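You operate a simulated robot arm through the tools that you are given. There is no shell and no other tool. Be economical: measure what you need, move in short steps, check, and stop when the job is done.

You are at the controls of a simulated two-armed robot. One attempt, no reset.

TASK
Put the teal-banded sample cup on the small table top away on the sample table top. Take the bottle that says "Buffer 7" from the small table top and leave it on top of the green squeegee. Put the seals carton on the small table top away on the fourth shelf from the bottom of the parts rack. Put one of the clear pipes from the sample table top on the service table top. Put the blue-banded beaker on the top of the test bench. Take the plain sample cup and leave it on the blue card. Take the orange-banded bottle from the sample table top and leave it on the small table top. Put the labels carton from the second shelf from the bottom of the store rack on top of the white filter. Take the green-capped tube and leave it on top of the green-banded film roll. Turn the spinner time knob to 6 minutes. Push the stock door shut. Open the weight drawer, put the small weight on the shelf at the front of the cup machine away in the inside of the weight drawer and shut the drawer again. Open the upper left door of the tall cupboard. Any order will do. Set down upright: bottle, seals carton, blue-banded beaker, orange-banded bottle, labels carton.

It is judged by the outcome, as a careful person would: the job done as asked, and still so three seconds after it is handed in. It fails if anything else is knocked over, pushed out of place, dropped, spilled or broken. Lids that push on must go on centred and level and be pressed home; caps that screw on are set level and turned clockwise until they are tight.

THE ROBOT
Two 7-joint arms with two-finger parallel grippers on one trunk, on a base that drives. Base frame: it is fixed to the floor where the robot stands at the start and does not move with it; the origin is under the middle of the robot, x ahead of it, y to its left, z up; the surface under the hand at the start is at about z = 850. Units: mm, rad, N and s.
The left shoulder is at the start at [70, 130, 1187], the right one opposite. With the tool pointing down near the work surface each hand reaches from about 200 to 520 mm from the robot's upright axis, wherever it stands, measured 20 degrees to its own side. Places, roughly: blue card [3250, 1250, 750]; blue-banded beaker [750, -500, 1000]; clear pipe (8x8x17 cm) [600, -700, 900]; fourth shelf of the parts rack [16300, 500, 1300]; green squeegee (24x5x15 cm) [800, 500, 900]; green-banded film roll (7x7x9 cm) [-1100, 800, 900]; green-capped tube (3x3x10 cm) [-900, 800, 900]; inside of the weight drawer [4600, -3300, 300]; labels carton [-1250, -500, 750]; orange-banded bottle (7x7x19 cm) [1000, -800, 900]; plain sample cup (7x7x7 cm) [500, -600, 900]; sample table top [700, -800, 800]; seals carton [500, 250, 1000]; service table top [2200, 1400, 800]; small blue bottle, teal bottle [500, 250, 1000]; small table top [600, 400, 800]; small weight [5750, -1750, 750]; spinner time knob [-900, 1000, 900]; stock door [-600, 900, 500]; teal-banded sample cup (7x7x7 cm) [500, 100, 900]; top of the test bench [-1100, 1800, 800]; upper left door of the tall cupboard [2100, 3300, 1400]; weight drawer [4600, -3200, 400]; white filter (18x26x4 cm) [800, -1300, 900]. Payload 1.57 kg a hand.
The TCP of each hand is the grasp point between the finger pads, 30 mm short of the fingertips. In the tool frame z runs along the fingers and y along their closing line. Largest opening 80 mm; finger width 17, thickness 12; the body of the gripper, 40 by 82 mm, starts 80 mm behind the TCP.
Orientation is that of the tool frame in the base frame, as [roll, pitch, yaw] about the fixed x, y, z axes, in that order (R = Rz(yaw) Ry(pitch) Rx(roll)). With the fingers straight down and closing along the base's y, the tool's x points along the base's -x, its y along +y and its z along -z.

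THE INTERFACE
- The arms move only by the tool arm_command. It takes "left_steps", "right_steps" or both (then of equal length, played together; a hand with none holds still); each is one flat list of numbers, 7 for each row, row after row: the shift along the tool's x, y, z in mm, then the turn, a rotation vector about the tool's x, y, z in rad, then the closure, from 0 (fully open) to 1 (shut). In form: [dx, dy, dz, wx, wy, wz, jaw, dx, dy, dz, wx, wy, wz, jaw, ...]. A call has 1 to 20 rows; each row shifts and turns the commanded pose from where the row before left it, along the tool's axes as they then stand. Rows are played at 5 a second. More than 50 mm and 0.15 rad between two rows, or a gripper value outside its range, and nothing of the call is played. Where a pose cannot be reached the arm comes as near as it can. A force on the tool above 40 N (or 10 N above the force at the start of the call, whichever is more), or a blocked arm, ends the call early, and 0.2 s more pass. Each finger travels about 108 mm/s and halts on what it meets, pressing with about 29 N; the grip force reading is that of the motor and also rises with nothing between the fingers. The clock runs only during rows and for 0.2 s after the last one: add rows that do not move to give the fingers time. It gives the time, the measured TCP pose, the force on the tool (base axes), the opening and the grip force at its end, in the units of the frame above (readings bear some noise), with the torque about the TCP (base axes, N m) and any sound that the robot's microphone picked up.
- Cameras (640 x 400 px; columns grow to the right, rows downward): "scene" is now at [131.8, 0.6, 1403.8]; the picture's right is [0.01, -1.00, 0.00], its down [-0.71, -0.01, -0.71] and it looks along [0.71, 0.01, -0.71] (base axes); focal length 231 px, centre (320, 200). "left" rides on the left gripper at [72, 7, -122] in its tool frame; the picture's right is [-0.09, 1.00, 0.00], its down [-0.84, -0.08, -0.54] and it looks along [-0.54, -0.05, 0.84] (tool axes); focal length 238 px, centre (320, 200). "right" rides on the right gripper at [72, -7, -122] in its tool frame; the picture's right is [0.09, 1.00, 0.00], its down [-0.84, 0.08, -0.54] and it looks along [-0.54, 0.05, 0.84] (tool axes); focal length 238 px, centre (320, 200). There is no depth. A picture from a camera that has moved, and an enlarged one, comes with that camera's place and axes in the base frame and with its lens.
- snapshot(camera): a new picture of that camera. It takes no simulated time.
- lift_body(by): slides the trunk up (or, below 0, down) by that many mm; the arms and the scene camera ride with it, the base frame stays. It gives what a move gives, with no picture.
- drive_base(legs): drives the robot by 1 to 6 legs, each [ahead, left, turn to the left] in mm, mm and rad, along the robot's own axes; the way and the turn of a leg run together, so that a leg with both is an arc; at most 1500 mm and 3.142 rad a leg. The arms and the cameras ride along, it lands a little off, and it stops where it bumps. It gives what a move gives.
- turn_head(pan, tilt): turns the head with the scene camera to pan (to the left, within 1.501 rad either way) and tilt (down, from -0.506 to 1.204), counted from straight ahead of the robot. It gives what a move gives.
- close_up(camera, box): a new picture of the part [left, top, right, bottom] of that camera's present view, enlarged. It takes no simulated time.
- sign_off(): hands the job in; it is judged then, once.

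Go step by step. Nothing tells you exact positions but the pictures and the camera data: compare them with the known pose of the tool, close in by small moves and look again before you grip or let go. The budget is 577 turns and 370 pictures, counting those below and the enlarged ones. Unless the task says otherwise, let go and move clear before handing in, and close with one line.

The tools are called after "Request:" by a JSON object that holds its "method" and its "body". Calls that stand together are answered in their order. arm_command: Moves the arms, as the interface text tells. Its arguments: {"type":"object","properties":{"left_steps":{"type":"array"},"right_steps":{"type":"array"}},"required":[]} The other tools are called the same way: lift_body (by) slides the trunk up or down; drive_base (legs) drives the base; turn_head (pan, tilt) turns the head that bears the scene camera; snapshot (camera) takes a picture; close_up (camera, box) takes an enlarged picture of a part of a camera's view; sign_off () hands the job in.

At the start:

```text
clock: 0.0
left_eef_pos: [370.5, 135.6, 1199.7]
left_tool_rot: [-3.141, 0.001, 3.14]
left_wrist_force: [0.0, 0.2, 0.2]
left_torque: [-0.01, 0.01, 0.01]
left_width: 79.8
left_finger_force: 0.0
right_eef_pos: [437.9, -173.6, 1068.9]
right_tool_rot: [3.14, -0.001, -3.141]
right_wrist_force: [-0.4, 0.2, -1.2]
right_torque: [-0.02, 0.04, 0.01]
right_width: 80.0
right_finger_force: 0.1
trunk travel left (down, up): [-825.0, 115.0]
robot x, y, heading: [-0.7, 2.3, 0.001]
head pan, tilt: [0.012, 0.787]
```

scene: 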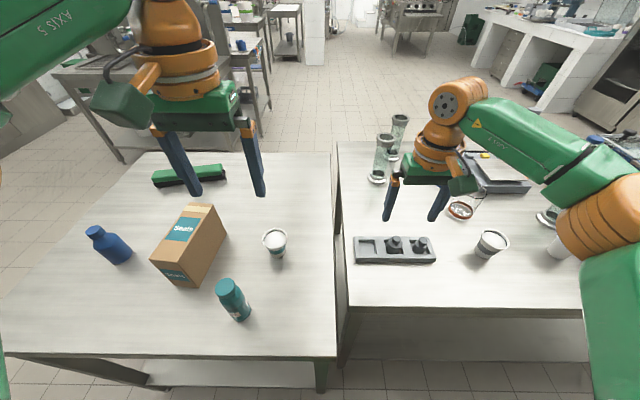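
right: 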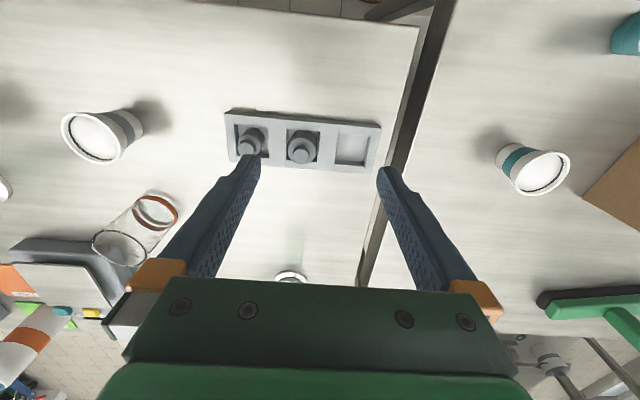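
left: 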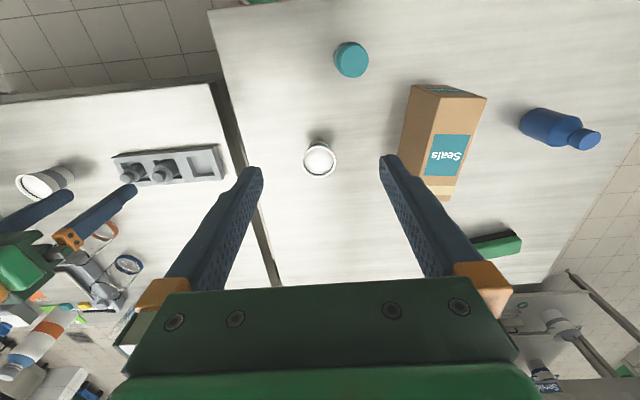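

I see the small table (left) with the teal cup, seals carton, blue and teal bottles and green squeegee, and the sample table (right). I will look closer first to read the labels.

Request:
{"method": "close_up", "body": {"camera": "scene", "box": [60, 140, 340, 330]}}

Request:
{"method": "close_up", "body": {"camera": "scene", "box": [330, 100, 600, 280]}}

```text
2.11 times, centred on (200, 235) of scene
camera zoom: at [131.8, 0.6, 1403.8], right [0.01, -1.0, 0.0], down [-0.71, -0.01, -0.71], along [0.71, 0.01, -0.71], focal length 486 px, centre (573, 126)
```

zoom: 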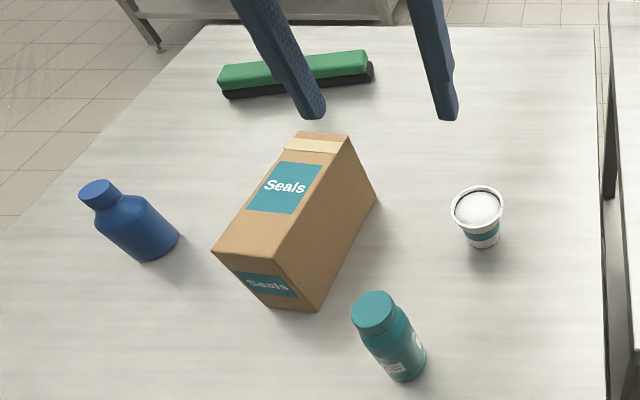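

```text
2.22 times, centred on (465, 190) of scene
camera zoom: at [131.8, 0.6, 1403.8], right [0.01, -1.0, 0.0], down [-0.71, -0.01, -0.71], along [0.71, 0.01, -0.71], focal length 513 px, centre (-2, 222)
```

zoom: 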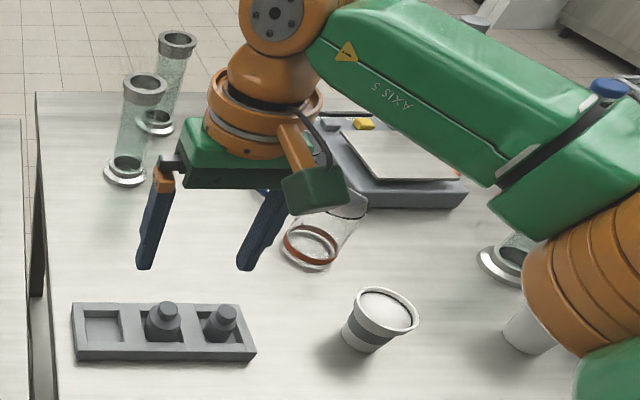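

The bottles carry small labels; I will zoom in on them and survey with the head.

Request:
{"method": "close_up", "body": {"camera": "scene", "box": [205, 265, 265, 330]}}

Request:
{"method": "turn_head", "body": {"pan": -0.7, "tilt": 0.7}}

Request:
{"method": "snapshot", "body": {"camera": "scene"}}

```text
6.15 times, centred on (235, 298) of scene
camera zoom: at [131.8, 0.6, 1403.8], right [0.01, -1.0, 0.0], down [-0.71, -0.01, -0.71], along [0.71, 0.01, -0.71], focal length 1420 px, centre (843, -400)
```

zoom: 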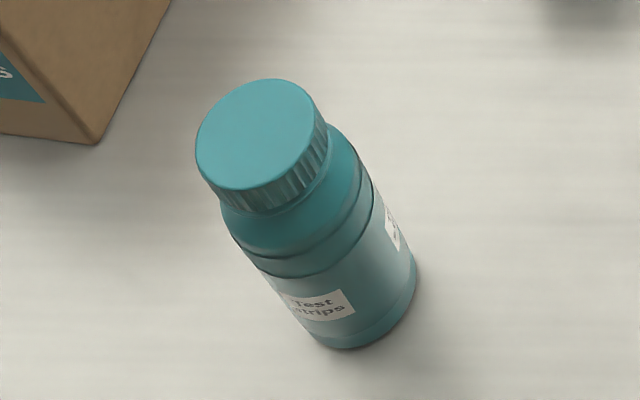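

```text
clock: 1.1
left_eef_pos: [370.1, 133.9, 1200.2]
left_tool_rot: [3.141, 0.001, -3.141]
left_wrist_force: [0.4, 0.2, 0.6]
left_torque: [-0.01, -0.03, -0.01]
left_width: 80.3
left_finger_force: 0.1
right_eef_pos: [436.9, -174.1, 1069.9]
right_tool_rot: [3.141, 0.0, 3.141]
right_wrist_force: [-0.4, -0.3, -0.3]
right_torque: [0.03, 0.01, 0.02]
right_width: 80.3
right_finger_force: 0.1
trunk travel left (down, up): [-825.0, 115.0]
robot x, y, heading: [-1.9, 1.3, -0.001]
head pan, tilt: [-0.7, 0.7]
```

```text
363 pictures are left
camera scene: at [115.6, -55.2, 1411.0], right [-0.64, -0.77, 0.0], down [-0.49, 0.41, -0.76], along [0.59, -0.49, -0.64], focal length 231 px, centre (320, 200)
```

scene: 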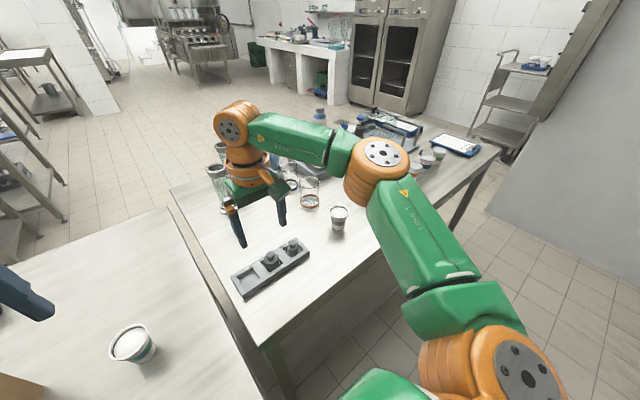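

The teal bottle reads "Test strips", so the blue one should be "Buffer 7". I will tuck the right arm back and view the sample table.

Request:
{"method": "arm_command", "body": {"right_steps": [30, 0, -40, 0, 0, 0, 0, 30, 0, -40, 0, 0, 0, 0, 30, 0, -40, 0, 0, 0, 0, 30, -20, -40, 0, 0, 0, 0, 20, -20, -30, 0, 0, 0, 0]}}

Request:
{"method": "turn_head", "body": {"pan": -0.8, "tilt": 0.5}}

Request:
{"method": "snapshot", "body": {"camera": "scene"}}

Request:
{"method": "snapshot", "body": {"camera": "right"}}

```text
refused: row 4 steps farther than a row can; nothing moved
```

```text
clock: 1.8
left_eef_pos: [370.8, 135.0, 1200.3]
left_tool_rot: [-3.14, -0.001, -3.14]
left_wrist_force: [0.6, 1.0, 0.1]
left_torque: [0.01, 0.01, -0.01]
left_width: 79.7
left_finger_force: 0.1
right_eef_pos: [436.9, -174.2, 1070.4]
right_tool_rot: [-3.141, -0.001, -3.14]
right_wrist_force: [-0.5, 0.4, 0.6]
right_torque: [0.0, 0.0, 0.04]
right_width: 79.8
right_finger_force: 0.1
trunk travel left (down, up): [-825.0, 115.0]
robot x, y, heading: [4.0, -2.8, 0.002]
head pan, tilt: [-0.799, 0.499]
```

```text
362 pictures are left
camera scene: at [114.0, -65.8, 1428.7], right [-0.72, -0.7, 0.0], down [-0.33, 0.34, -0.88], along [0.61, -0.63, -0.48], focal length 231 px, centre (320, 200)
```

scene: 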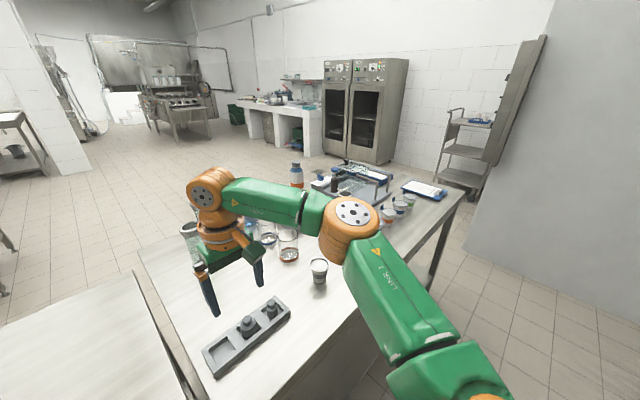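

```text
361 pictures are left
camera right: at [365.5, -179.9, 1192.1], right [-0.09, 1.0, 0.0], down [0.84, 0.08, 0.54], along [0.54, 0.05, -0.84], focal length 238 px, centre (320, 200)
```

right: 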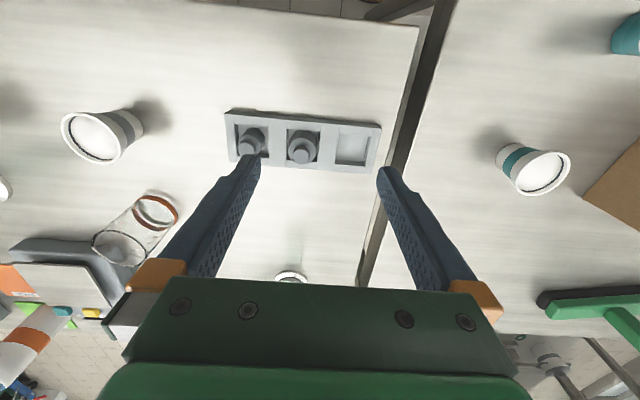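

Moving the right arm back with shorter rows.

Request:
{"method": "arm_command", "body": {"right_steps": [25, 0, -40, 0, 0, 0, 0, 25, 0, -40, 0, 0, 0, 0, 25, 0, -40, 0, 0, 0, 0, 25, 0, -40, 0, 0, 0, 0, 25, 0, -20, 0, 0, 0, 0]}}

Request:
{"method": "snapshot", "body": {"camera": "scene"}}

Request:
{"method": "snapshot", "body": {"camera": "right"}}

```text
clock: 3.0
left_eef_pos: [367.3, 134.6, 1199.7]
left_tool_rot: [3.141, 0.003, 3.141]
left_wrist_force: [0.4, 0.7, -0.2]
left_torque: [0.01, -0.02, 0.02]
left_width: 79.9
left_finger_force: 0.1
right_eef_pos: [306.9, -173.1, 1247.7]
right_tool_rot: [3.141, 0.002, -3.14]
right_wrist_force: [-0.5, 0.0, 0.7]
right_torque: [0.01, 0.02, -0.02]
right_width: 80.1
right_finger_force: 0.1
trunk travel left (down, up): [-825.0, 115.0]
robot x, y, heading: [2.3, -0.8, -0.0]
head pan, tilt: [-0.799, 0.499]
```

```text
360 pictures are left
camera scene: at [111.8, -65.5, 1428.9], right [-0.72, -0.7, 0.0], down [-0.33, 0.34, -0.88], along [0.61, -0.63, -0.48], focal length 231 px, centre (320, 200)
```

scene: 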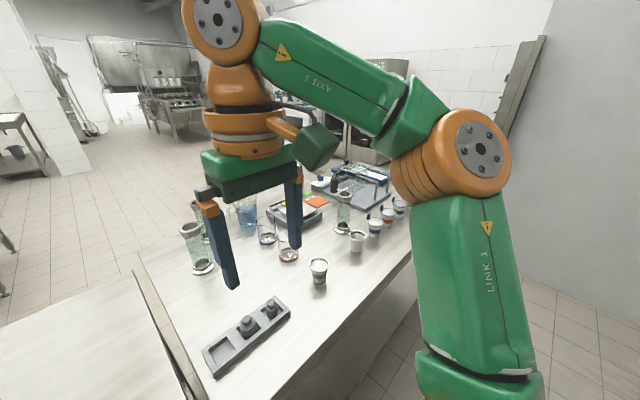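

```text
359 pictures are left
camera right: at [236.8, -179.5, 1369.8], right [-0.09, 1.0, 0.0], down [0.84, 0.08, 0.54], along [0.54, 0.05, -0.84], focal length 238 px, centre (320, 200)
```

right: 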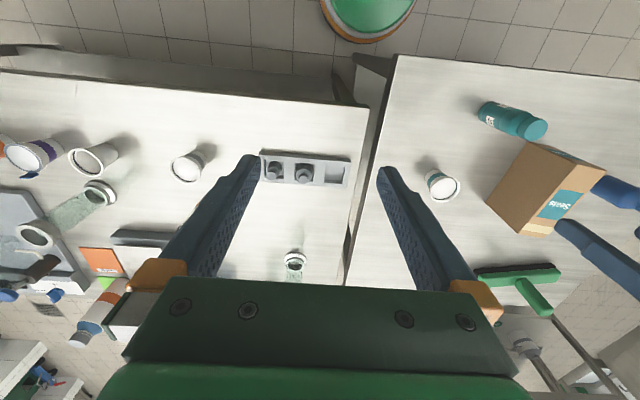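

Request:
{"method": "close_up", "body": {"camera": "scene", "box": [170, 150, 420, 310]}}

Request:
{"method": "close_up", "body": {"camera": "right", "box": [430, 230, 600, 340]}}

```text
2.50 times, centred on (295, 230) of scene
camera zoom: at [111.8, -65.5, 1428.9], right [-0.72, -0.7, 0.0], down [-0.33, 0.34, -0.88], along [0.61, -0.63, -0.48], focal length 577 px, centre (382, 125)
```

zoom: 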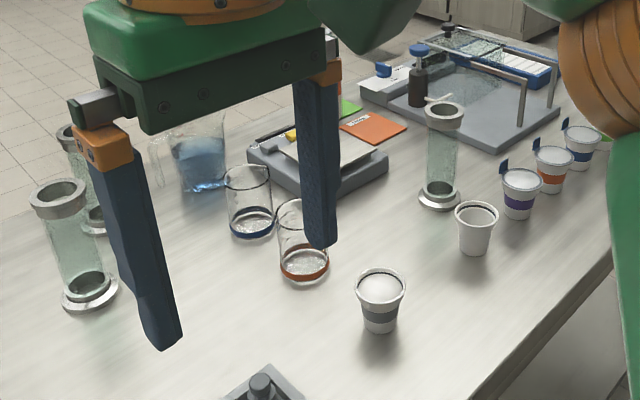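

```text
3.64 times, centred on (515, 285) of right
camera zoom: at [236.8, -179.5, 1369.8], right [-0.09, 1.0, 0.0], down [0.84, 0.08, 0.54], along [0.54, 0.05, -0.84], focal length 867 px, centre (-389, -109)
```

zoom: 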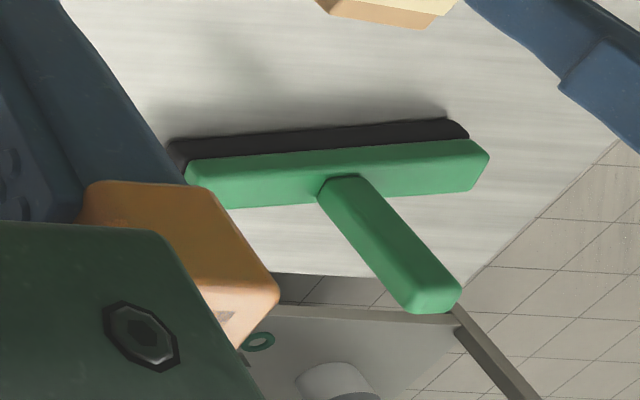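

The plain cup is bare white; blue/orange beakers, pipes and decoy cups are seen. I will start with the teal cup with the left hand: cup at about (474,122), going above it first.

Request:
{"method": "arm_command", "body": {"left_steps": [-21, -3, 36, 0, 0, 0, 0, -21, -3, 36, 0, 0, 0, 0, -21, -3, 36, 0, 0, 0, 0, -21, -2, 36, 0, 0, 0, 0, -20, -2, 36, 0, 0, 0, 0]}}

Request:
{"method": "snapshot", "body": {"camera": "left"}}

```text
clock: 4.2
left_eef_pos: [474.9, 122.5, 1019.8]
left_tool_rot: [-3.141, 0.0, -3.14]
left_wrist_force: [0.0, 0.4, -0.4]
left_torque: [-0.02, 0.01, 0.04]
left_width: 80.0
left_finger_force: 0.1
right_eef_pos: [311.3, -173.9, 1246.4]
right_tool_rot: [3.139, 0.002, 3.141]
right_wrist_force: [0.2, 0.4, 0.1]
right_torque: [-0.01, 0.0, -0.02]
right_width: 80.0
right_finger_force: 0.1
trunk travel left (down, up): [-825.0, 115.0]
robot x, y, heading: [-1.5, -1.2, -0.001]
head pan, tilt: [-0.799, 0.499]
```

```text
356 pictures are left
camera left: at [401.2, 127.3, 1143.2], right [0.09, 1.0, 0.0], down [0.84, -0.08, 0.54], along [0.54, -0.05, -0.84], focal length 238 px, centre (320, 200)
```

left: 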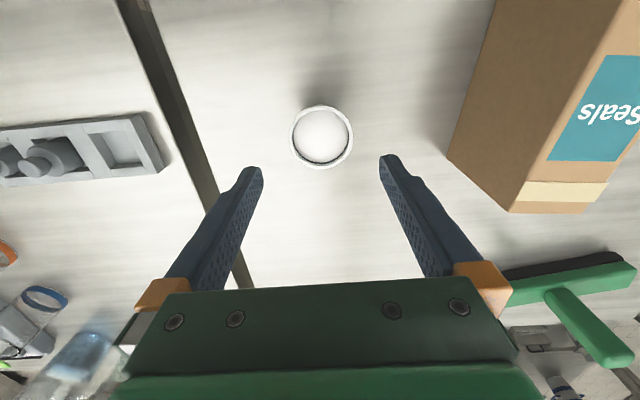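

The cup rim centre is right under the tool. Descending to grip.

Request:
{"method": "arm_command", "body": {"left_steps": [0, 0, 43, 0, 0, 0, 0, 0, 0, 43, 0, 0, 0, 0, 0, 0, 40, 0, 0, 0, 0, 0, 0, 0, 0, 0, 0, 0.3, 0, 0, 0, 0, 0, 0, 0.4, 0, 0, 0, 0, 0, 0, 0.4]}}

Request:
{"method": "snapshot", "body": {"camera": "left"}}

```text
clock: 5.6
left_eef_pos: [473.6, 118.6, 895.9]
left_tool_rot: [3.142, -0.002, -3.141]
left_wrist_force: [-1.1, 0.2, 0.2]
left_torque: [-0.04, 0.01, 0.0]
left_width: 62.2
left_finger_force: 28.5
right_eef_pos: [309.8, -173.1, 1245.9]
right_tool_rot: [3.141, -0.001, 3.141]
right_wrist_force: [-0.2, -0.5, -1.2]
right_torque: [0.0, 0.01, 0.0]
right_width: 80.1
right_finger_force: 0.2
trunk travel left (down, up): [-825.0, 115.0]
robot x, y, heading: [0.9, 2.6, 0.002]
head pan, tilt: [-0.799, 0.499]
```

```text
355 pictures are left
camera left: at [401.0, 125.5, 1018.1], right [0.09, 1.0, 0.0], down [0.84, -0.08, 0.54], along [0.54, -0.05, -0.84], focal length 238 px, centre (320, 200)
```

left: 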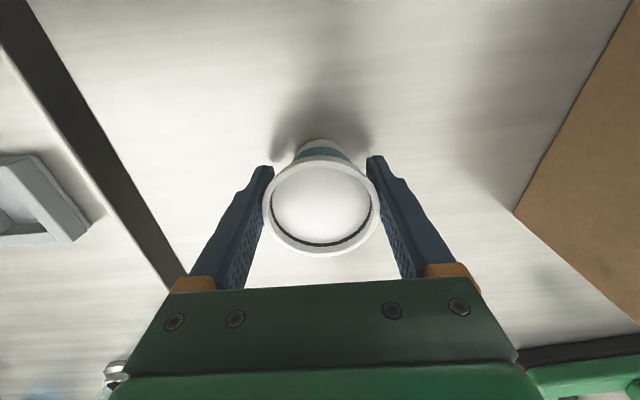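

Gripped at 62 mm. Lift and strafe right.

Request:
{"method": "arm_command", "body": {"left_steps": [0, 0, -25, 0, 0, 0, 0.4, 0, 0, -40, 0, 0, 0, 0.4, 0, 0, -40, 0, 0, 0, 0.4]}}

Request:
{"method": "drive_base", "body": {"legs": [[0, -250, 0]]}}

Request:
{"method": "arm_command", "body": {"left_steps": [30, 0, 0, 0, 0, 0, 0.4, 30, 0, 0, 0, 0, 0, 0.4, 30, 0, 0, 0, 0, 0, 0.4, 30, 0, 0, 0, 0, 0, 0.4]}}

Request:
{"method": "snapshot", "body": {"camera": "left"}}

```text
clock: 6.4
left_eef_pos: [474.8, 122.7, 1001.7]
left_tool_rot: [-3.141, 0.001, -3.14]
left_wrist_force: [0.1, 0.6, -1.0]
left_torque: [-0.02, 0.03, 0.05]
left_width: 62.1
left_finger_force: 28.9
right_eef_pos: [308.8, -173.9, 1246.6]
right_tool_rot: [3.141, -0.001, 3.139]
right_wrist_force: [-0.2, 0.7, -0.1]
right_torque: [-0.03, -0.02, 0.01]
right_width: 80.0
right_finger_force: 0.1
trunk travel left (down, up): [-825.0, 115.0]
robot x, y, heading: [-0.4, -2.4, -0.0]
head pan, tilt: [-0.799, 0.499]
```

```text
clock: 8.2
left_eef_pos: [474.9, -123.1, 999.6]
left_tool_rot: [-3.141, 0.0, 3.138]
left_wrist_force: [-0.7, -0.4, -0.9]
left_torque: [-0.07, -0.03, 0.04]
left_width: 62.6
left_finger_force: 28.8
right_eef_pos: [309.1, -417.5, 1247.0]
right_tool_rot: [-3.139, 0.001, 3.137]
right_wrist_force: [-0.4, 0.0, 0.4]
right_torque: [-0.02, 0.01, 0.03]
right_width: 80.1
right_finger_force: 0.0
trunk travel left (down, up): [-825.0, 115.0]
robot x, y, heading: [-2.1, -245.9, -0.005]
head pan, tilt: [-0.799, 0.499]
```

```text
clock: 9.2
left_eef_pos: [351.5, -125.1, 1000.3]
left_tool_rot: [-3.141, 0.001, 3.14]
left_wrist_force: [-0.7, 0.7, -0.6]
left_torque: [0.01, 0.0, 0.0]
left_width: 62.5
left_finger_force: 28.9
right_eef_pos: [308.5, -420.4, 1246.9]
right_tool_rot: [-3.141, 0.002, 3.139]
right_wrist_force: [0.4, 0.4, 0.3]
right_torque: [0.0, 0.0, -0.02]
right_width: 80.0
right_finger_force: 0.1
trunk travel left (down, up): [-825.0, 115.0]
robot x, y, heading: [-0.3, -248.4, -0.001]
head pan, tilt: [-0.799, 0.499]
```

```text
354 pictures are left
camera left: at [279.0, -118.7, 1122.6], right [0.09, 1.0, 0.0], down [0.84, -0.08, 0.54], along [0.54, -0.05, -0.84], focal length 238 px, centre (320, 200)
```

left: 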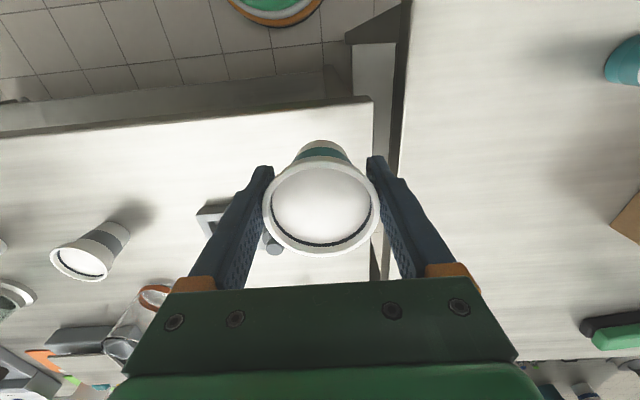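

The table's near edge is at x≈328; I will set the cup at about (395,-140), short of the weight tray.

Request:
{"method": "arm_command", "body": {"left_steps": [-43, -15, 0, 0, 0, 0, 0.4, 0, 0, 40, 0, 0, 0, 0.4, 0, 0, 40, 0, 0, 0, 0.4, 0, 0, 20, 0, 0, 0, 0.4, 0, 0, 4, 0, 0, 0, 0.4, 0, 0, 0, 0, 0, 0, 0.4]}}

Request:
{"method": "snapshot", "body": {"camera": "left"}}

```text
clock: 10.6
left_eef_pos: [396.6, -140.5, 895.4]
left_tool_rot: [3.141, 0.001, 3.138]
left_wrist_force: [0.0, 0.5, 0.2]
left_torque: [-0.02, 0.04, 0.0]
left_width: 62.4
left_finger_force: 28.9
right_eef_pos: [308.6, -421.3, 1247.6]
right_tool_rot: [3.142, 0.001, 3.137]
right_wrist_force: [-0.2, 1.1, -0.4]
right_torque: [0.02, 0.01, -0.02]
right_width: 79.9
right_finger_force: 0.0
trunk travel left (down, up): [-825.0, 115.0]
robot x, y, heading: [0.3, -243.9, -0.001]
head pan, tilt: [-0.799, 0.499]
```

```text
353 pictures are left
camera left: at [323.5, -133.8, 1018.2], right [0.1, 1.0, 0.0], down [0.84, -0.08, 0.54], along [0.54, -0.05, -0.84], focal length 238 px, centre (320, 200)
```

left: 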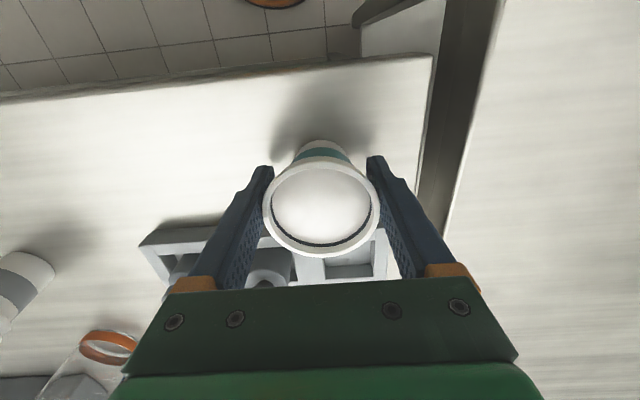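

Request:
{"method": "arm_command", "body": {"left_steps": [0, 0, 2, 0, 0, 0, 0.4, 0, 0, 0, 0, 0, 0, 0.4]}}

```text
clock: 11.2
left_eef_pos: [396.3, -141.1, 896.1]
left_tool_rot: [-3.14, 0.006, 3.141]
left_wrist_force: [5.0, 2.9, 18.1]
left_torque: [-0.23, -0.25, 0.11]
left_width: 62.1
left_finger_force: 29.1
right_eef_pos: [307.4, -419.4, 1247.6]
right_tool_rot: [-3.141, 0.001, 3.139]
right_wrist_force: [-0.4, 0.0, 0.2]
right_torque: [0.02, 0.02, -0.03]
right_width: 79.8
right_finger_force: 0.0
trunk travel left (down, up): [-825.0, 115.0]
robot x, y, heading: [-0.5, -242.9, -0.002]
head pan, tilt: [-0.799, 0.499]
```

Contact (18 N), the cup is seated. Relieve by 1 mm, open, and rise.

Request:
{"method": "arm_command", "body": {"left_steps": [0, 0, -1.5, 0, 0, 0, 0.4, 0, 0, 0, 0, 0, 0, 0.1, 0, 0, 0, 0, 0, 0, 0, 0, 0, 0, 0, 0, 0, 0, 0, 0, -40, 0, 0, 0, 0, 0, 0, -45, 0, 0, 0, 0, 0, 0, -45, 0, 0, 0, 0]}}

Request:
{"method": "snapshot", "body": {"camera": "left"}}

Request:
{"method": "turn_head", "body": {"pan": -0.9, "tilt": 0.5}}

Request:
{"method": "snapshot", "body": {"camera": "scene"}}

```text
clock: 12.8
left_eef_pos: [397.6, -141.0, 1029.6]
left_tool_rot: [-3.141, 0.0, 3.138]
left_wrist_force: [-0.1, 0.4, -0.1]
left_torque: [0.02, 0.02, 0.01]
left_width: 80.0
left_finger_force: 0.1
right_eef_pos: [309.3, -421.4, 1247.1]
right_tool_rot: [3.14, -0.001, 3.139]
right_wrist_force: [0.4, 0.2, -0.2]
right_torque: [-0.05, -0.02, -0.01]
right_width: 80.1
right_finger_force: 0.1
trunk travel left (down, up): [-825.0, 115.0]
robot x, y, heading: [-0.7, -244.0, -0.002]
head pan, tilt: [-0.799, 0.499]
```

```text
352 pictures are left
camera left: at [324.8, -135.3, 1151.0], right [0.09, 1.0, 0.0], down [0.84, -0.08, 0.54], along [0.54, -0.05, -0.84], focal length 238 px, centre (320, 200)
```

left: 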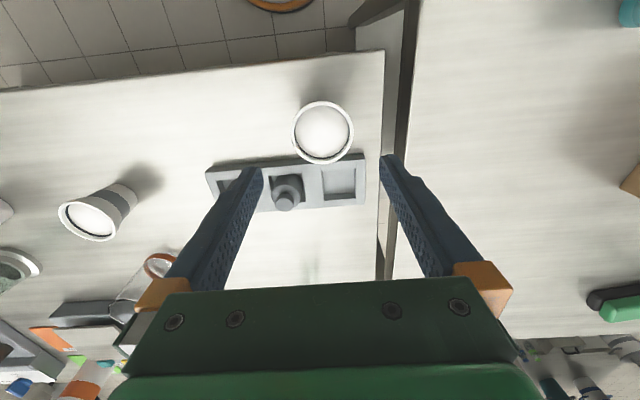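

```text
clock: 13.5
left_eef_pos: [397.6, -140.5, 1027.6]
left_tool_rot: [-3.14, 0.001, 3.137]
left_wrist_force: [0.1, 0.8, -0.3]
left_torque: [0.0, 0.0, 0.0]
left_width: 79.8
left_finger_force: 0.0
right_eef_pos: [308.7, -420.5, 1246.8]
right_tool_rot: [-3.141, 0.0, 3.139]
right_wrist_force: [-0.4, -0.7, 0.3]
right_torque: [0.0, -0.01, 0.0]
right_width: 80.1
right_finger_force: 0.0
trunk travel left (down, up): [-825.0, 115.0]
robot x, y, heading: [-2.4, -246.7, -0.001]
head pan, tilt: [-0.901, 0.499]
```

```text
351 pictures are left
camera scene: at [106.2, -318.2, 1428.7], right [-0.79, -0.62, 0.0], down [-0.3, 0.38, -0.88], along [0.54, -0.69, -0.48], focal length 231 px, centre (320, 200)
```

scene: 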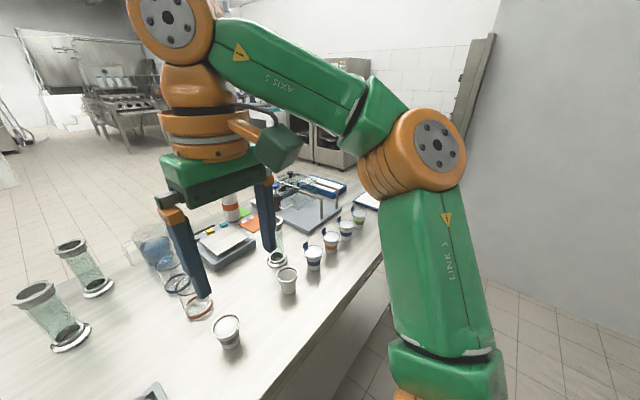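

Teal cup stands well. I will check how far the base front is from the table edge by looking straight down.

Request:
{"method": "turn_head", "body": {"pan": 0, "tilt": 1.2}}

Request:
{"method": "snapshot", "body": {"camera": "scene"}}

```text
clock: 14.7
left_eef_pos: [397.0, -140.5, 1029.6]
left_tool_rot: [3.14, -0.001, 3.139]
left_wrist_force: [0.0, 0.2, -0.1]
left_torque: [0.01, -0.01, 0.0]
left_width: 80.1
left_finger_force: 0.1
right_eef_pos: [309.1, -420.4, 1246.0]
right_tool_rot: [3.141, -0.001, 3.138]
right_wrist_force: [0.1, -0.6, -0.1]
right_torque: [0.01, 0.02, 0.03]
right_width: 79.8
right_finger_force: 0.1
trunk travel left (down, up): [-825.0, 115.0]
robot x, y, heading: [1.0, -248.9, -0.004]
head pan, tilt: [0.0, 1.201]
```

```text
350 pictures are left
camera scene: at [106.0, -246.9, 1375.1], right [0.0, -1.0, 0.0], down [-0.93, 0.0, -0.36], along [0.36, 0.0, -0.93], focal length 231 px, centre (320, 200)
```

scene: 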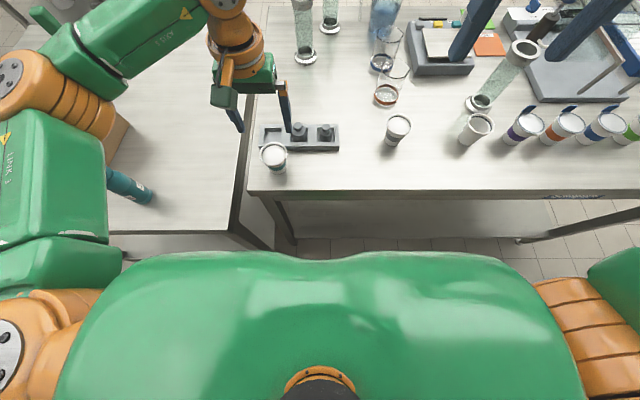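

The torso reaches x≈150 ahead of its axis. Before picking up, I want a map of the room: looking left and right with the head.

Request:
{"method": "turn_head", "body": {"pan": 0.9, "tilt": 0.45}}

Request:
{"method": "snapshot", "body": {"camera": "scene"}}

Request:
{"method": "turn_head", "body": {"pan": -1.5, "tilt": 0.45}}

Request:
{"method": "snapshot", "body": {"camera": "scene"}}

Request:
{"method": "turn_head", "body": {"pan": 0, "tilt": 0.35}}

Request:
{"method": "snapshot", "body": {"camera": "scene"}}

```text
clock: 15.9
left_eef_pos: [397.7, -140.8, 1028.3]
left_tool_rot: [3.14, -0.001, 3.137]
left_wrist_force: [-0.1, -0.5, 0.2]
left_torque: [0.01, 0.01, -0.03]
left_width: 79.8
left_finger_force: 0.0
right_eef_pos: [310.4, -419.6, 1246.7]
right_tool_rot: [3.141, 0.001, 3.137]
right_wrist_force: [0.0, 0.0, -1.0]
right_torque: [0.03, 0.03, 0.01]
right_width: 79.9
right_finger_force: 0.1
trunk travel left (down, up): [-825.0, 115.0]
robot x, y, heading: [-3.6, -248.8, -0.001]
head pan, tilt: [0.901, 0.45]
```

```text
349 pictures are left
camera scene: at [107.5, -174.9, 1433.1], right [0.78, -0.62, 0.0], down [-0.27, -0.34, -0.9], along [0.56, 0.7, -0.44], focal length 231 px, centre (320, 200)
```

scene: 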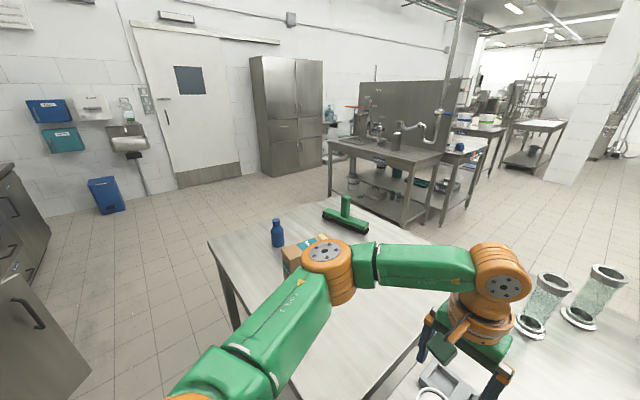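

```text
clock: 18.1
left_eef_pos: [397.8, -140.2, 1028.7]
left_tool_rot: [-3.141, -0.001, 3.137]
left_wrist_force: [0.3, -0.2, -0.8]
left_torque: [-0.04, -0.02, 0.03]
left_width: 80.2
left_finger_force: 0.1
right_eef_pos: [310.0, -419.3, 1247.3]
right_tool_rot: [3.14, -0.002, 3.138]
right_wrist_force: [0.0, 0.9, 0.3]
right_torque: [-0.01, 0.01, 0.02]
right_width: 80.0
right_finger_force: 0.0
trunk travel left (down, up): [-825.0, 115.0]
robot x, y, heading: [-0.1, -244.4, -0.001]
head pan, tilt: [-1.499, 0.45]
```

```text
348 pictures are left
camera scene: at [56.4, -338.3, 1433.2], right [-1.0, -0.07, 0.0], down [-0.03, 0.43, -0.9], along [0.06, -0.9, -0.44], focal length 231 px, centre (320, 200)
```

scene: 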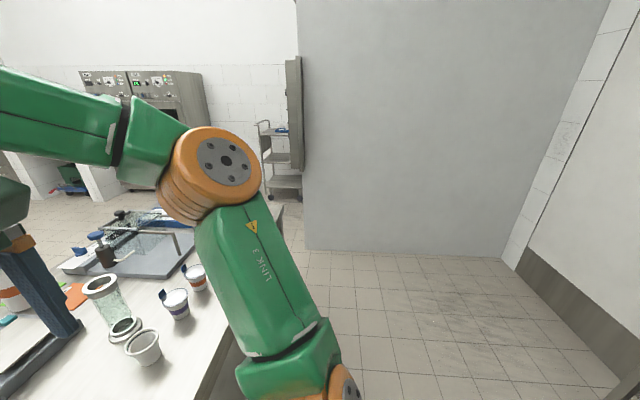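

```text
clock: 19.7
left_eef_pos: [398.4, -140.8, 1028.1]
left_tool_rot: [3.141, 0.0, 3.138]
left_wrist_force: [0.1, 0.2, 0.7]
left_torque: [-0.01, -0.01, -0.01]
left_width: 80.2
left_finger_force: 0.1
right_eef_pos: [309.4, -420.1, 1246.2]
right_tool_rot: [3.141, -0.001, 3.137]
right_wrist_force: [0.1, 0.1, 0.0]
right_torque: [0.0, 0.01, 0.01]
right_width: 80.0
right_finger_force: 0.1
trunk travel left (down, up): [-825.0, 115.0]
robot x, y, heading: [1.5, -244.3, -0.005]
head pan, tilt: [0.0, 0.351]
```

```text
347 pictures are left
camera scene: at [143.2, -247.0, 1442.4], right [0.0, -1.0, 0.0], down [-0.34, 0.0, -0.94], along [0.94, 0.0, -0.34], focal length 231 px, centre (320, 200)
```

scene: 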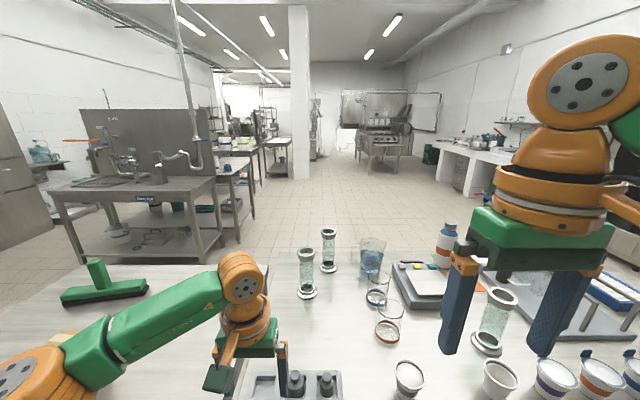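

Layout is clear: the open floor lies left of the small table and beyond both tables. Now raise the left hand, shift right and slightly ahead, and get the plain cup with the right hand.

Request:
{"method": "arm_command", "body": {"left_steps": [10, 0, -40, 0, 0, 0, 0, 10, 0, -40, 0, 0, 0, 0, 10, 0, -40, 0, 0, 0, 0, 10, 0, -40, 0, 0, 0, 0]}}

Request:
{"method": "drive_base", "body": {"legs": [[0, -200, 0], [50, 0, 0]]}}

Request:
{"method": "snapshot", "body": {"camera": "right"}}

```text
clock: 20.7
left_eef_pos: [354.8, -143.2, 1186.8]
left_tool_rot: [3.14, 0.001, 3.138]
left_wrist_force: [-0.8, -0.4, 0.0]
left_torque: [-0.01, 0.0, 0.02]
left_width: 79.6
left_finger_force: 0.2
right_eef_pos: [307.3, -420.3, 1247.0]
right_tool_rot: [-3.141, 0.001, 3.138]
right_wrist_force: [0.8, -0.1, 0.2]
right_torque: [0.02, -0.02, -0.01]
right_width: 80.1
right_finger_force: 0.1
trunk travel left (down, up): [-825.0, 115.0]
robot x, y, heading: [-1.4, -247.5, 0.0]
head pan, tilt: [0.0, 0.351]
```

```text
clock: 22.8
left_eef_pos: [397.1, -341.7, 1187.8]
left_tool_rot: [-3.139, 0.007, 3.141]
left_wrist_force: [-0.2, 0.2, 1.3]
left_torque: [-0.01, -0.06, 0.01]
left_width: 80.1
left_finger_force: 0.1
right_eef_pos: [349.2, -619.6, 1249.3]
right_tool_rot: [-3.14, 0.009, 3.141]
right_wrist_force: [-0.3, -0.4, -0.5]
right_torque: [-0.05, -0.07, -0.01]
right_width: 80.1
right_finger_force: 0.0
trunk travel left (down, up): [-825.0, 115.0]
robot x, y, heading: [50.0, -446.4, -0.009]
head pan, tilt: [0.0, 0.351]
```

```text
346 pictures are left
camera right: at [277.4, -625.6, 1371.2], right [-0.09, 1.0, 0.0], down [0.83, 0.08, 0.55], along [0.55, 0.05, -0.84], focal length 238 px, centre (320, 200)
```

right: 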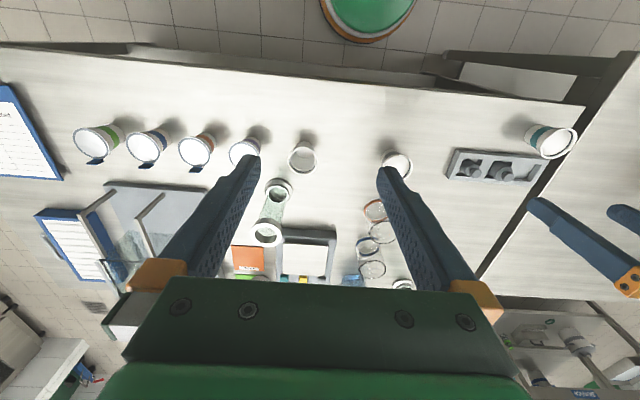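

Plain cup at about (475,-645). Move the right hand above it.

Request:
{"method": "arm_command", "body": {"right_steps": [-18, -4, 35, 0, 0, 0, 0, -18, -4, 35, 0, 0, 0, 0, -18, -4, 35, 0, 0, 0, 0, -18, -4, 35, 0, 0, 0, 0, -18, -4, 35, 0, 0, 0, 0, -18, -3, 35, 0, 0, 0, 0, -18, -2, 30, 0, 0, 0, 0]}}

Request:
{"method": "snapshot", "body": {"camera": "right"}}

```text
clock: 24.4
left_eef_pos: [406.8, -341.9, 1184.8]
left_tool_rot: [3.141, -0.001, 3.14]
left_wrist_force: [0.5, -0.1, -0.6]
left_torque: [0.0, 0.03, 0.0]
left_width: 80.1
left_finger_force: 0.1
right_eef_pos: [483.2, -646.2, 1005.2]
right_tool_rot: [3.141, 0.0, 3.14]
right_wrist_force: [0.4, -0.1, 0.1]
right_torque: [0.02, 0.01, -0.01]
right_width: 79.7
right_finger_force: 0.2
trunk travel left (down, up): [-825.0, 115.0]
robot x, y, heading: [48.7, -444.7, -0.003]
head pan, tilt: [0.0, 0.351]
```

```text
345 pictures are left
camera right: at [412.1, -652.4, 1127.6], right [-0.09, 1.0, 0.0], down [0.84, 0.08, 0.54], along [0.54, 0.05, -0.84], focal length 238 px, centre (320, 200)
```

right: 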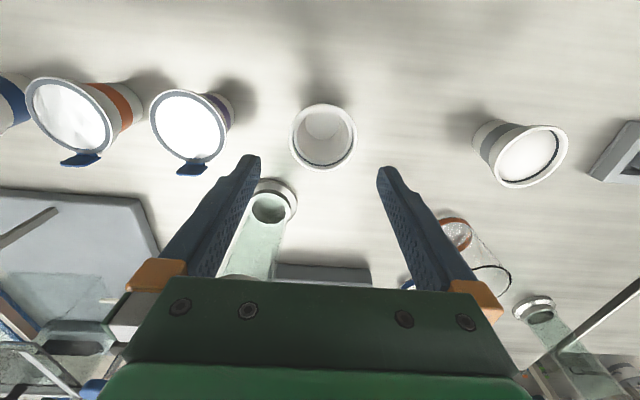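

Request:
{"method": "arm_command", "body": {"right_steps": [4, 3, 38, 0, 0, 0, 0, 0, 0, 38, 0, 0, 0, 0, 0, 0, 34, 0, 0, 0, 0, 0, 0, 0, 0, 0, 0, 0.3, 0, 0, 0, 0, 0, 0, 0.35, 0, 0, 0, 0, 0, 0, 0.35]}}

Request:
{"method": "snapshot", "body": {"camera": "right"}}

```text
clock: 25.8
left_eef_pos: [404.5, -342.1, 1186.3]
left_tool_rot: [3.14, -0.002, 3.139]
left_wrist_force: [0.1, 0.2, 0.1]
left_torque: [0.0, -0.01, -0.03]
left_width: 80.1
left_finger_force: 0.0
right_eef_pos: [480.6, -643.1, 897.9]
right_tool_rot: [-3.141, 0.0, 3.141]
right_wrist_force: [0.2, -0.9, -0.3]
right_torque: [0.0, 0.01, -0.04]
right_width: 54.3
right_finger_force: 28.7
trunk travel left (down, up): [-825.0, 115.0]
robot x, y, heading: [52.3, -446.0, -0.005]
head pan, tilt: [0.0, 0.351]
```

```text
344 pictures are left
camera right: at [408.4, -649.0, 1020.0], right [-0.09, 1.0, 0.0], down [0.84, 0.08, 0.54], along [0.54, 0.05, -0.84], focal length 238 px, centre (320, 200)
```

right: 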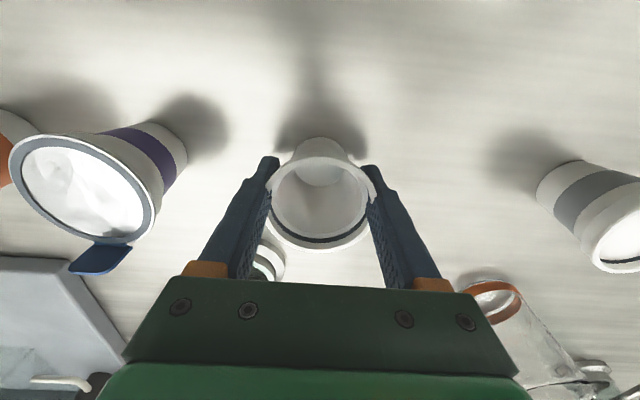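

The plain cup is held (54 mm). Lift and tuck it, then shift right so the left hand can take the pipe at about (590,-703).

Request:
{"method": "arm_command", "body": {"right_steps": [0, 0, -30, 0, 0, 0, 0.35, 0, 0, -45, 0, 0, 0, 0.35, 15, 0, -45, 0, 0, 0, 0.35, 20, 0, -45, 0, 0, 0, 0.35, 25, 0, -42, 0, 0, 0, 0.35, 25, 0, -42, 0, 0, 0, 0.35, 25, 0, -42, 0, 0, 0, 0.35, 25, 0, -42, 0, 0, 0, 0.35]}}

Request:
{"method": "drive_base", "body": {"legs": [[0, -390, 0], [45, 0, 0]]}}

Request:
{"method": "snapshot", "body": {"camera": "left"}}

```text
clock: 27.6
left_eef_pos: [402.3, -340.7, 1186.7]
left_tool_rot: [-3.14, 0.003, 3.141]
left_wrist_force: [0.5, -0.9, 0.3]
left_torque: [0.0, -0.03, 0.0]
left_width: 79.6
left_finger_force: 0.1
right_eef_pos: [341.7, -641.4, 1230.0]
right_tool_rot: [3.141, 0.0, 3.139]
right_wrist_force: [0.1, 0.1, 0.4]
right_torque: [-0.02, -0.04, 0.02]
right_width: 56.6
right_finger_force: 7.6
trunk travel left (down, up): [-825.0, 115.0]
robot x, y, heading: [48.4, -449.2, -0.009]
head pan, tilt: [0.0, 0.351]
```

```text
clock: 30.5
left_eef_pos: [440.0, -726.6, 1188.8]
left_tool_rot: [-3.14, 0.007, 3.14]
left_wrist_force: [-1.3, -0.3, 0.0]
left_torque: [-0.02, -0.05, -0.04]
left_width: 80.1
left_finger_force: 0.0
right_eef_pos: [381.6, -1025.4, 1232.4]
right_tool_rot: [3.141, 0.009, -3.141]
right_wrist_force: [-1.4, 0.2, 0.4]
right_torque: [0.01, -0.09, -0.05]
right_width: 55.5
right_finger_force: 24.9
trunk travel left (down, up): [-825.0, 115.0]
robot x, y, heading: [92.7, -829.5, 0.002]
head pan, tilt: [0.0, 0.351]
```

```text
343 pictures are left
camera left: at [367.8, -719.8, 1310.7], right [0.09, 1.0, 0.0], down [0.83, -0.08, 0.55], along [0.55, -0.05, -0.84], focal length 238 px, centre (320, 200)
```

left: 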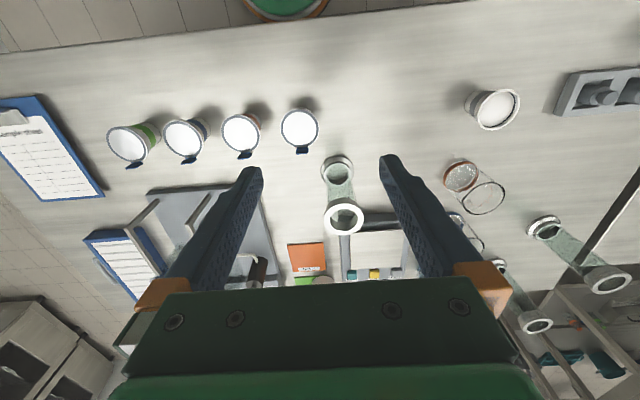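

Request:
{"method": "snapshot", "body": {"camera": "right"}}

Request:
{"method": "close_up", "body": {"camera": "left", "box": [280, 130, 400, 250]}}

```text
342 pictures are left
camera right: at [308.8, -1031.9, 1353.6], right [-0.09, 1.0, 0.0], down [0.83, 0.08, 0.55], along [0.55, 0.05, -0.84], focal length 238 px, centre (320, 200)
```

right: 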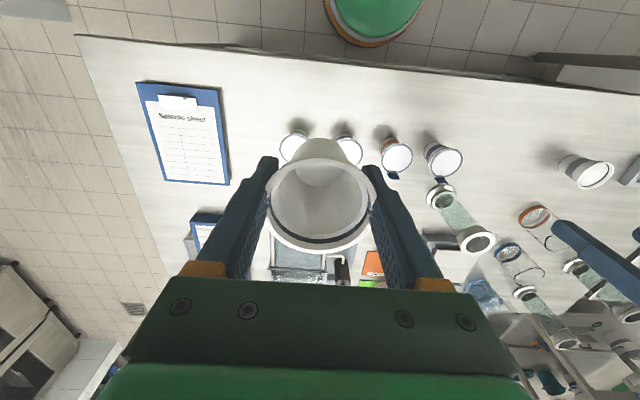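

```text
3.33 times, centred on (340, 190) of left
camera zoom: at [367.8, -719.8, 1310.7], right [0.09, 1.0, 0.0], down [0.83, -0.08, 0.55], along [0.55, -0.05, -0.84], focal length 794 px, centre (253, 233)
```

zoom: 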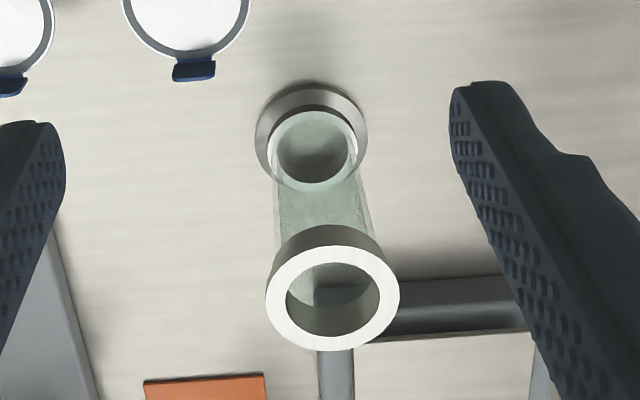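

Pipe upright at about (597,-704). Moving the left hand above it.

Request:
{"method": "arm_command", "body": {"left_steps": [-31, 5, 24, 0, 0, 0, 0, -31, 5, 24, 0, 0, 0, 0, -31, 5, 24, 0, 0, 0, 0, -31, 4, 24, 0, 0, 0, 0, -33, 4, 23, 0, 0, 0, 0], "right_steps": [0, 0, 0, 0, 0, 0, 0.45, 0, 0, 0, 0, 0, 0, 0.45, 0, 0, 0, 0, 0, 0, 0.45, 0, 0, 0, 0, 0, 0, 0.45, 0, 0, 0, 0, 0, 0, 0.45]}}

Request:
{"method": "snapshot", "body": {"camera": "left"}}

```text
clock: 31.7
left_eef_pos: [574.8, -698.4, 1061.0]
left_tool_rot: [-3.141, 0.002, 3.141]
left_wrist_force: [-0.2, 0.3, 0.1]
left_torque: [-0.02, -0.01, -0.01]
left_width: 80.2
left_finger_force: 0.0
left hand out of reach, approached as far as the arm can: row 4, 5
right_eef_pos: [388.6, -1025.3, 1229.3]
right_tool_rot: [3.141, 0.001, -3.139]
right_wrist_force: [0.0, -0.4, -0.5]
right_torque: [-0.04, 0.02, 0.0]
right_width: 51.5
right_finger_force: 29.0
trunk travel left (down, up): [-825.0, 115.0]
robot x, y, heading: [89.1, -829.6, -0.001]
head pan, tilt: [0.0, 0.351]
```

```text
340 pictures are left
camera left: at [501.7, -692.6, 1182.0], right [0.09, 1.0, 0.0], down [0.84, -0.08, 0.54], along [0.54, -0.05, -0.84], focal length 238 px, centre (320, 200)
```

left: 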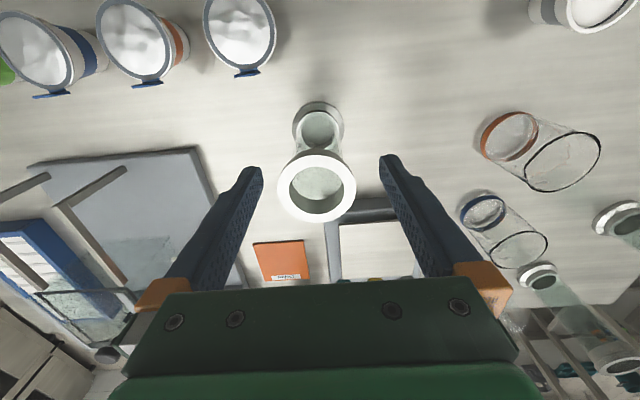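

The arm is 20 mm short; a small nudge ahead of the base.

Request:
{"method": "drive_base", "body": {"legs": [[25, 0, 0]]}}

Request:
{"method": "snapshot", "body": {"camera": "left"}}

```text
clock: 32.5
left_eef_pos: [595.2, -699.5, 1062.2]
left_tool_rot: [-3.141, 0.007, -3.141]
left_wrist_force: [-0.5, 0.0, 1.0]
left_torque: [-0.01, -0.07, -0.03]
left_width: 80.3
left_finger_force: 0.1
right_eef_pos: [408.8, -1026.1, 1231.9]
right_tool_rot: [-3.141, 0.005, -3.139]
right_wrist_force: [-0.1, -0.1, -0.6]
right_torque: [-0.03, -0.07, 0.01]
right_width: 51.7
right_finger_force: 28.4
trunk travel left (down, up): [-825.0, 115.0]
robot x, y, heading: [117.0, -832.0, 0.002]
head pan, tilt: [0.0, 0.351]
```

```text
339 pictures are left
camera left: at [521.6, -693.1, 1184.4], right [0.09, 1.0, 0.0], down [0.83, -0.08, 0.55], along [0.54, -0.05, -0.84], focal length 238 px, centre (320, 200)
```

left: 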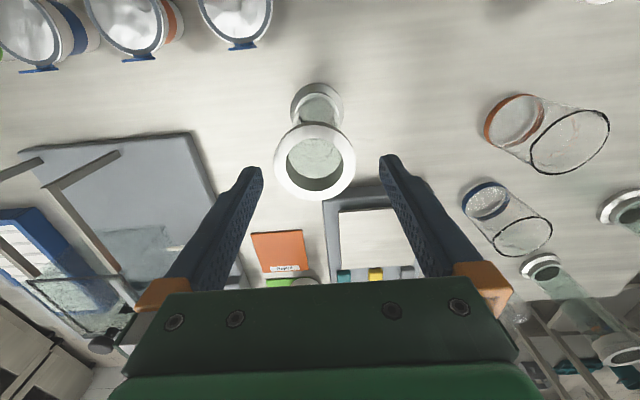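

Request:
{"method": "arm_command", "body": {"left_steps": [0, -4, 10, 0, 0, 0, 0, 0, 0, 0, 0, 0, 0, 0]}}

```text
clock: 33.1
left_eef_pos: [599.2, -703.1, 1051.0]
left_tool_rot: [-3.14, 0.002, -3.141]
left_wrist_force: [-0.5, -0.1, 0.0]
left_torque: [0.0, -0.02, -0.02]
left_width: 80.1
left_finger_force: 0.0
right_eef_pos: [413.2, -1026.0, 1228.8]
right_tool_rot: [-3.141, 0.001, -3.139]
right_wrist_force: [-0.2, -0.2, -0.1]
right_torque: [0.04, 0.0, -0.01]
right_width: 51.7
right_finger_force: 28.6
trunk travel left (down, up): [-825.0, 115.0]
robot x, y, heading: [118.0, -829.7, 0.002]
head pan, tilt: [0.0, 0.351]
```

Request:
{"method": "arm_command", "body": {"left_steps": [5, 0, 24, 0, 0, 0, 0, 0, 0, 24, 0, 0, 0, 0, 0, 0, 24, 0, 0, 0, 0, 0, 0, 24, 0, 0, 0, 0, 0, 0, 0, 0, 0, 0, 0.3, 0, 0, 0, 0, 0, 0, 0.6, 0, 0, 0, 0, 0, 0, 0.6]}}

Request:
{"method": "snapshot", "body": {"camera": "left"}}

```text
clock: 34.7
left_eef_pos: [599.4, -703.2, 1050.6]
left_tool_rot: [-3.141, -0.002, 3.142]
left_wrist_force: [-1.5, 1.6, 1.7]
left_torque: [0.02, 0.03, -0.03]
left_width: 32.2
left_finger_force: 0.1
left hand out of reach, approached as far as the arm can: row 1, 2, 3, 4
right_eef_pos: [414.4, -1026.0, 1230.1]
right_tool_rot: [3.141, 0.002, -3.14]
right_wrist_force: [0.1, 0.2, 0.0]
right_torque: [0.01, -0.04, -0.01]
right_width: 51.5
right_finger_force: 28.6
trunk travel left (down, up): [-825.0, 115.0]
robot x, y, heading: [120.5, -831.3, -0.003]
head pan, tilt: [0.0, 0.351]
```

```text
338 pictures are left
camera left: at [526.5, -697.5, 1172.5], right [0.09, 1.0, 0.0], down [0.84, -0.08, 0.54], along [0.54, -0.05, -0.84], focal length 238 px, centre (320, 200)
```

left: 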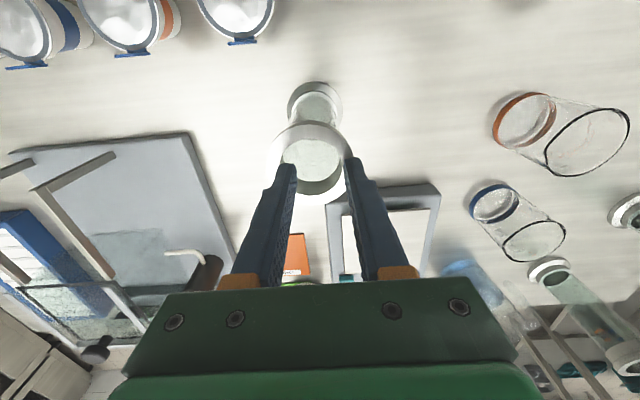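

Reach limit at that height; I will open and lower the whole trunk instead, which lowers the hand straight down.

Request:
{"method": "arm_command", "body": {"left_steps": [0, 0, 0, 0, 0, 0, 0.2, 0, 0, 0, 0, 0, 0, 0, 0, 0, 0, 0, 0, 0, 0]}}

Request:
{"method": "lift_body", "body": {"by": -40}}

Request:
{"method": "snapshot", "body": {"camera": "left"}}

```text
clock: 35.5
left_eef_pos: [599.2, -702.0, 1050.3]
left_tool_rot: [-3.141, 0.001, -3.141]
left_wrist_force: [0.1, 0.8, 0.3]
left_torque: [-0.03, 0.01, 0.01]
left_width: 79.9
left_finger_force: 0.0
right_eef_pos: [415.6, -1025.6, 1230.8]
right_tool_rot: [3.141, 0.0, -3.141]
right_wrist_force: [-1.3, -0.3, 0.9]
right_torque: [-0.01, 0.01, 0.0]
right_width: 51.5
right_finger_force: 29.4
trunk travel left (down, up): [-825.0, 115.0]
robot x, y, heading: [120.4, -829.9, 0.0]
head pan, tilt: [0.0, 0.351]
```

```text
clock: 36.4
left_eef_pos: [599.8, -703.6, 1009.8]
left_tool_rot: [3.14, 0.001, 3.142]
left_wrist_force: [-0.3, 0.0, -0.1]
left_torque: [-0.01, -0.01, 0.0]
left_width: 80.2
left_finger_force: 0.0
right_eef_pos: [414.0, -1025.5, 1189.8]
right_tool_rot: [-3.141, 0.001, -3.139]
right_wrist_force: [-0.5, 0.1, 0.4]
right_torque: [0.03, 0.0, -0.03]
right_width: 51.7
right_finger_force: 29.0
trunk travel left (down, up): [-785.0, 155.0]
robot x, y, heading: [119.1, -828.4, 0.003]
head pan, tilt: [0.0, 0.351]
```

```text
337 pictures are left
camera left: at [526.6, -697.4, 1132.3], right [0.09, 1.0, 0.0], down [0.84, -0.08, 0.54], along [0.54, -0.05, -0.84], focal length 238 px, centre (320, 200)
```

left: 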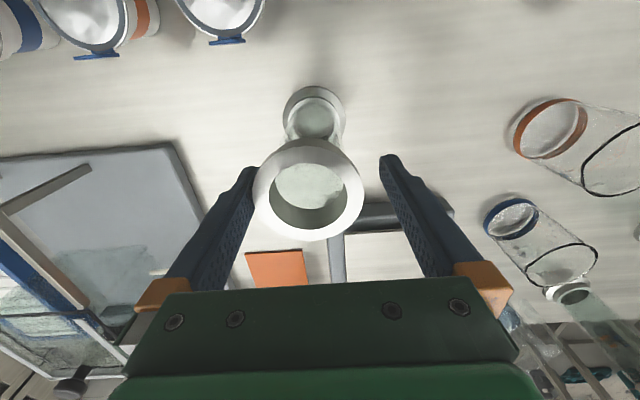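

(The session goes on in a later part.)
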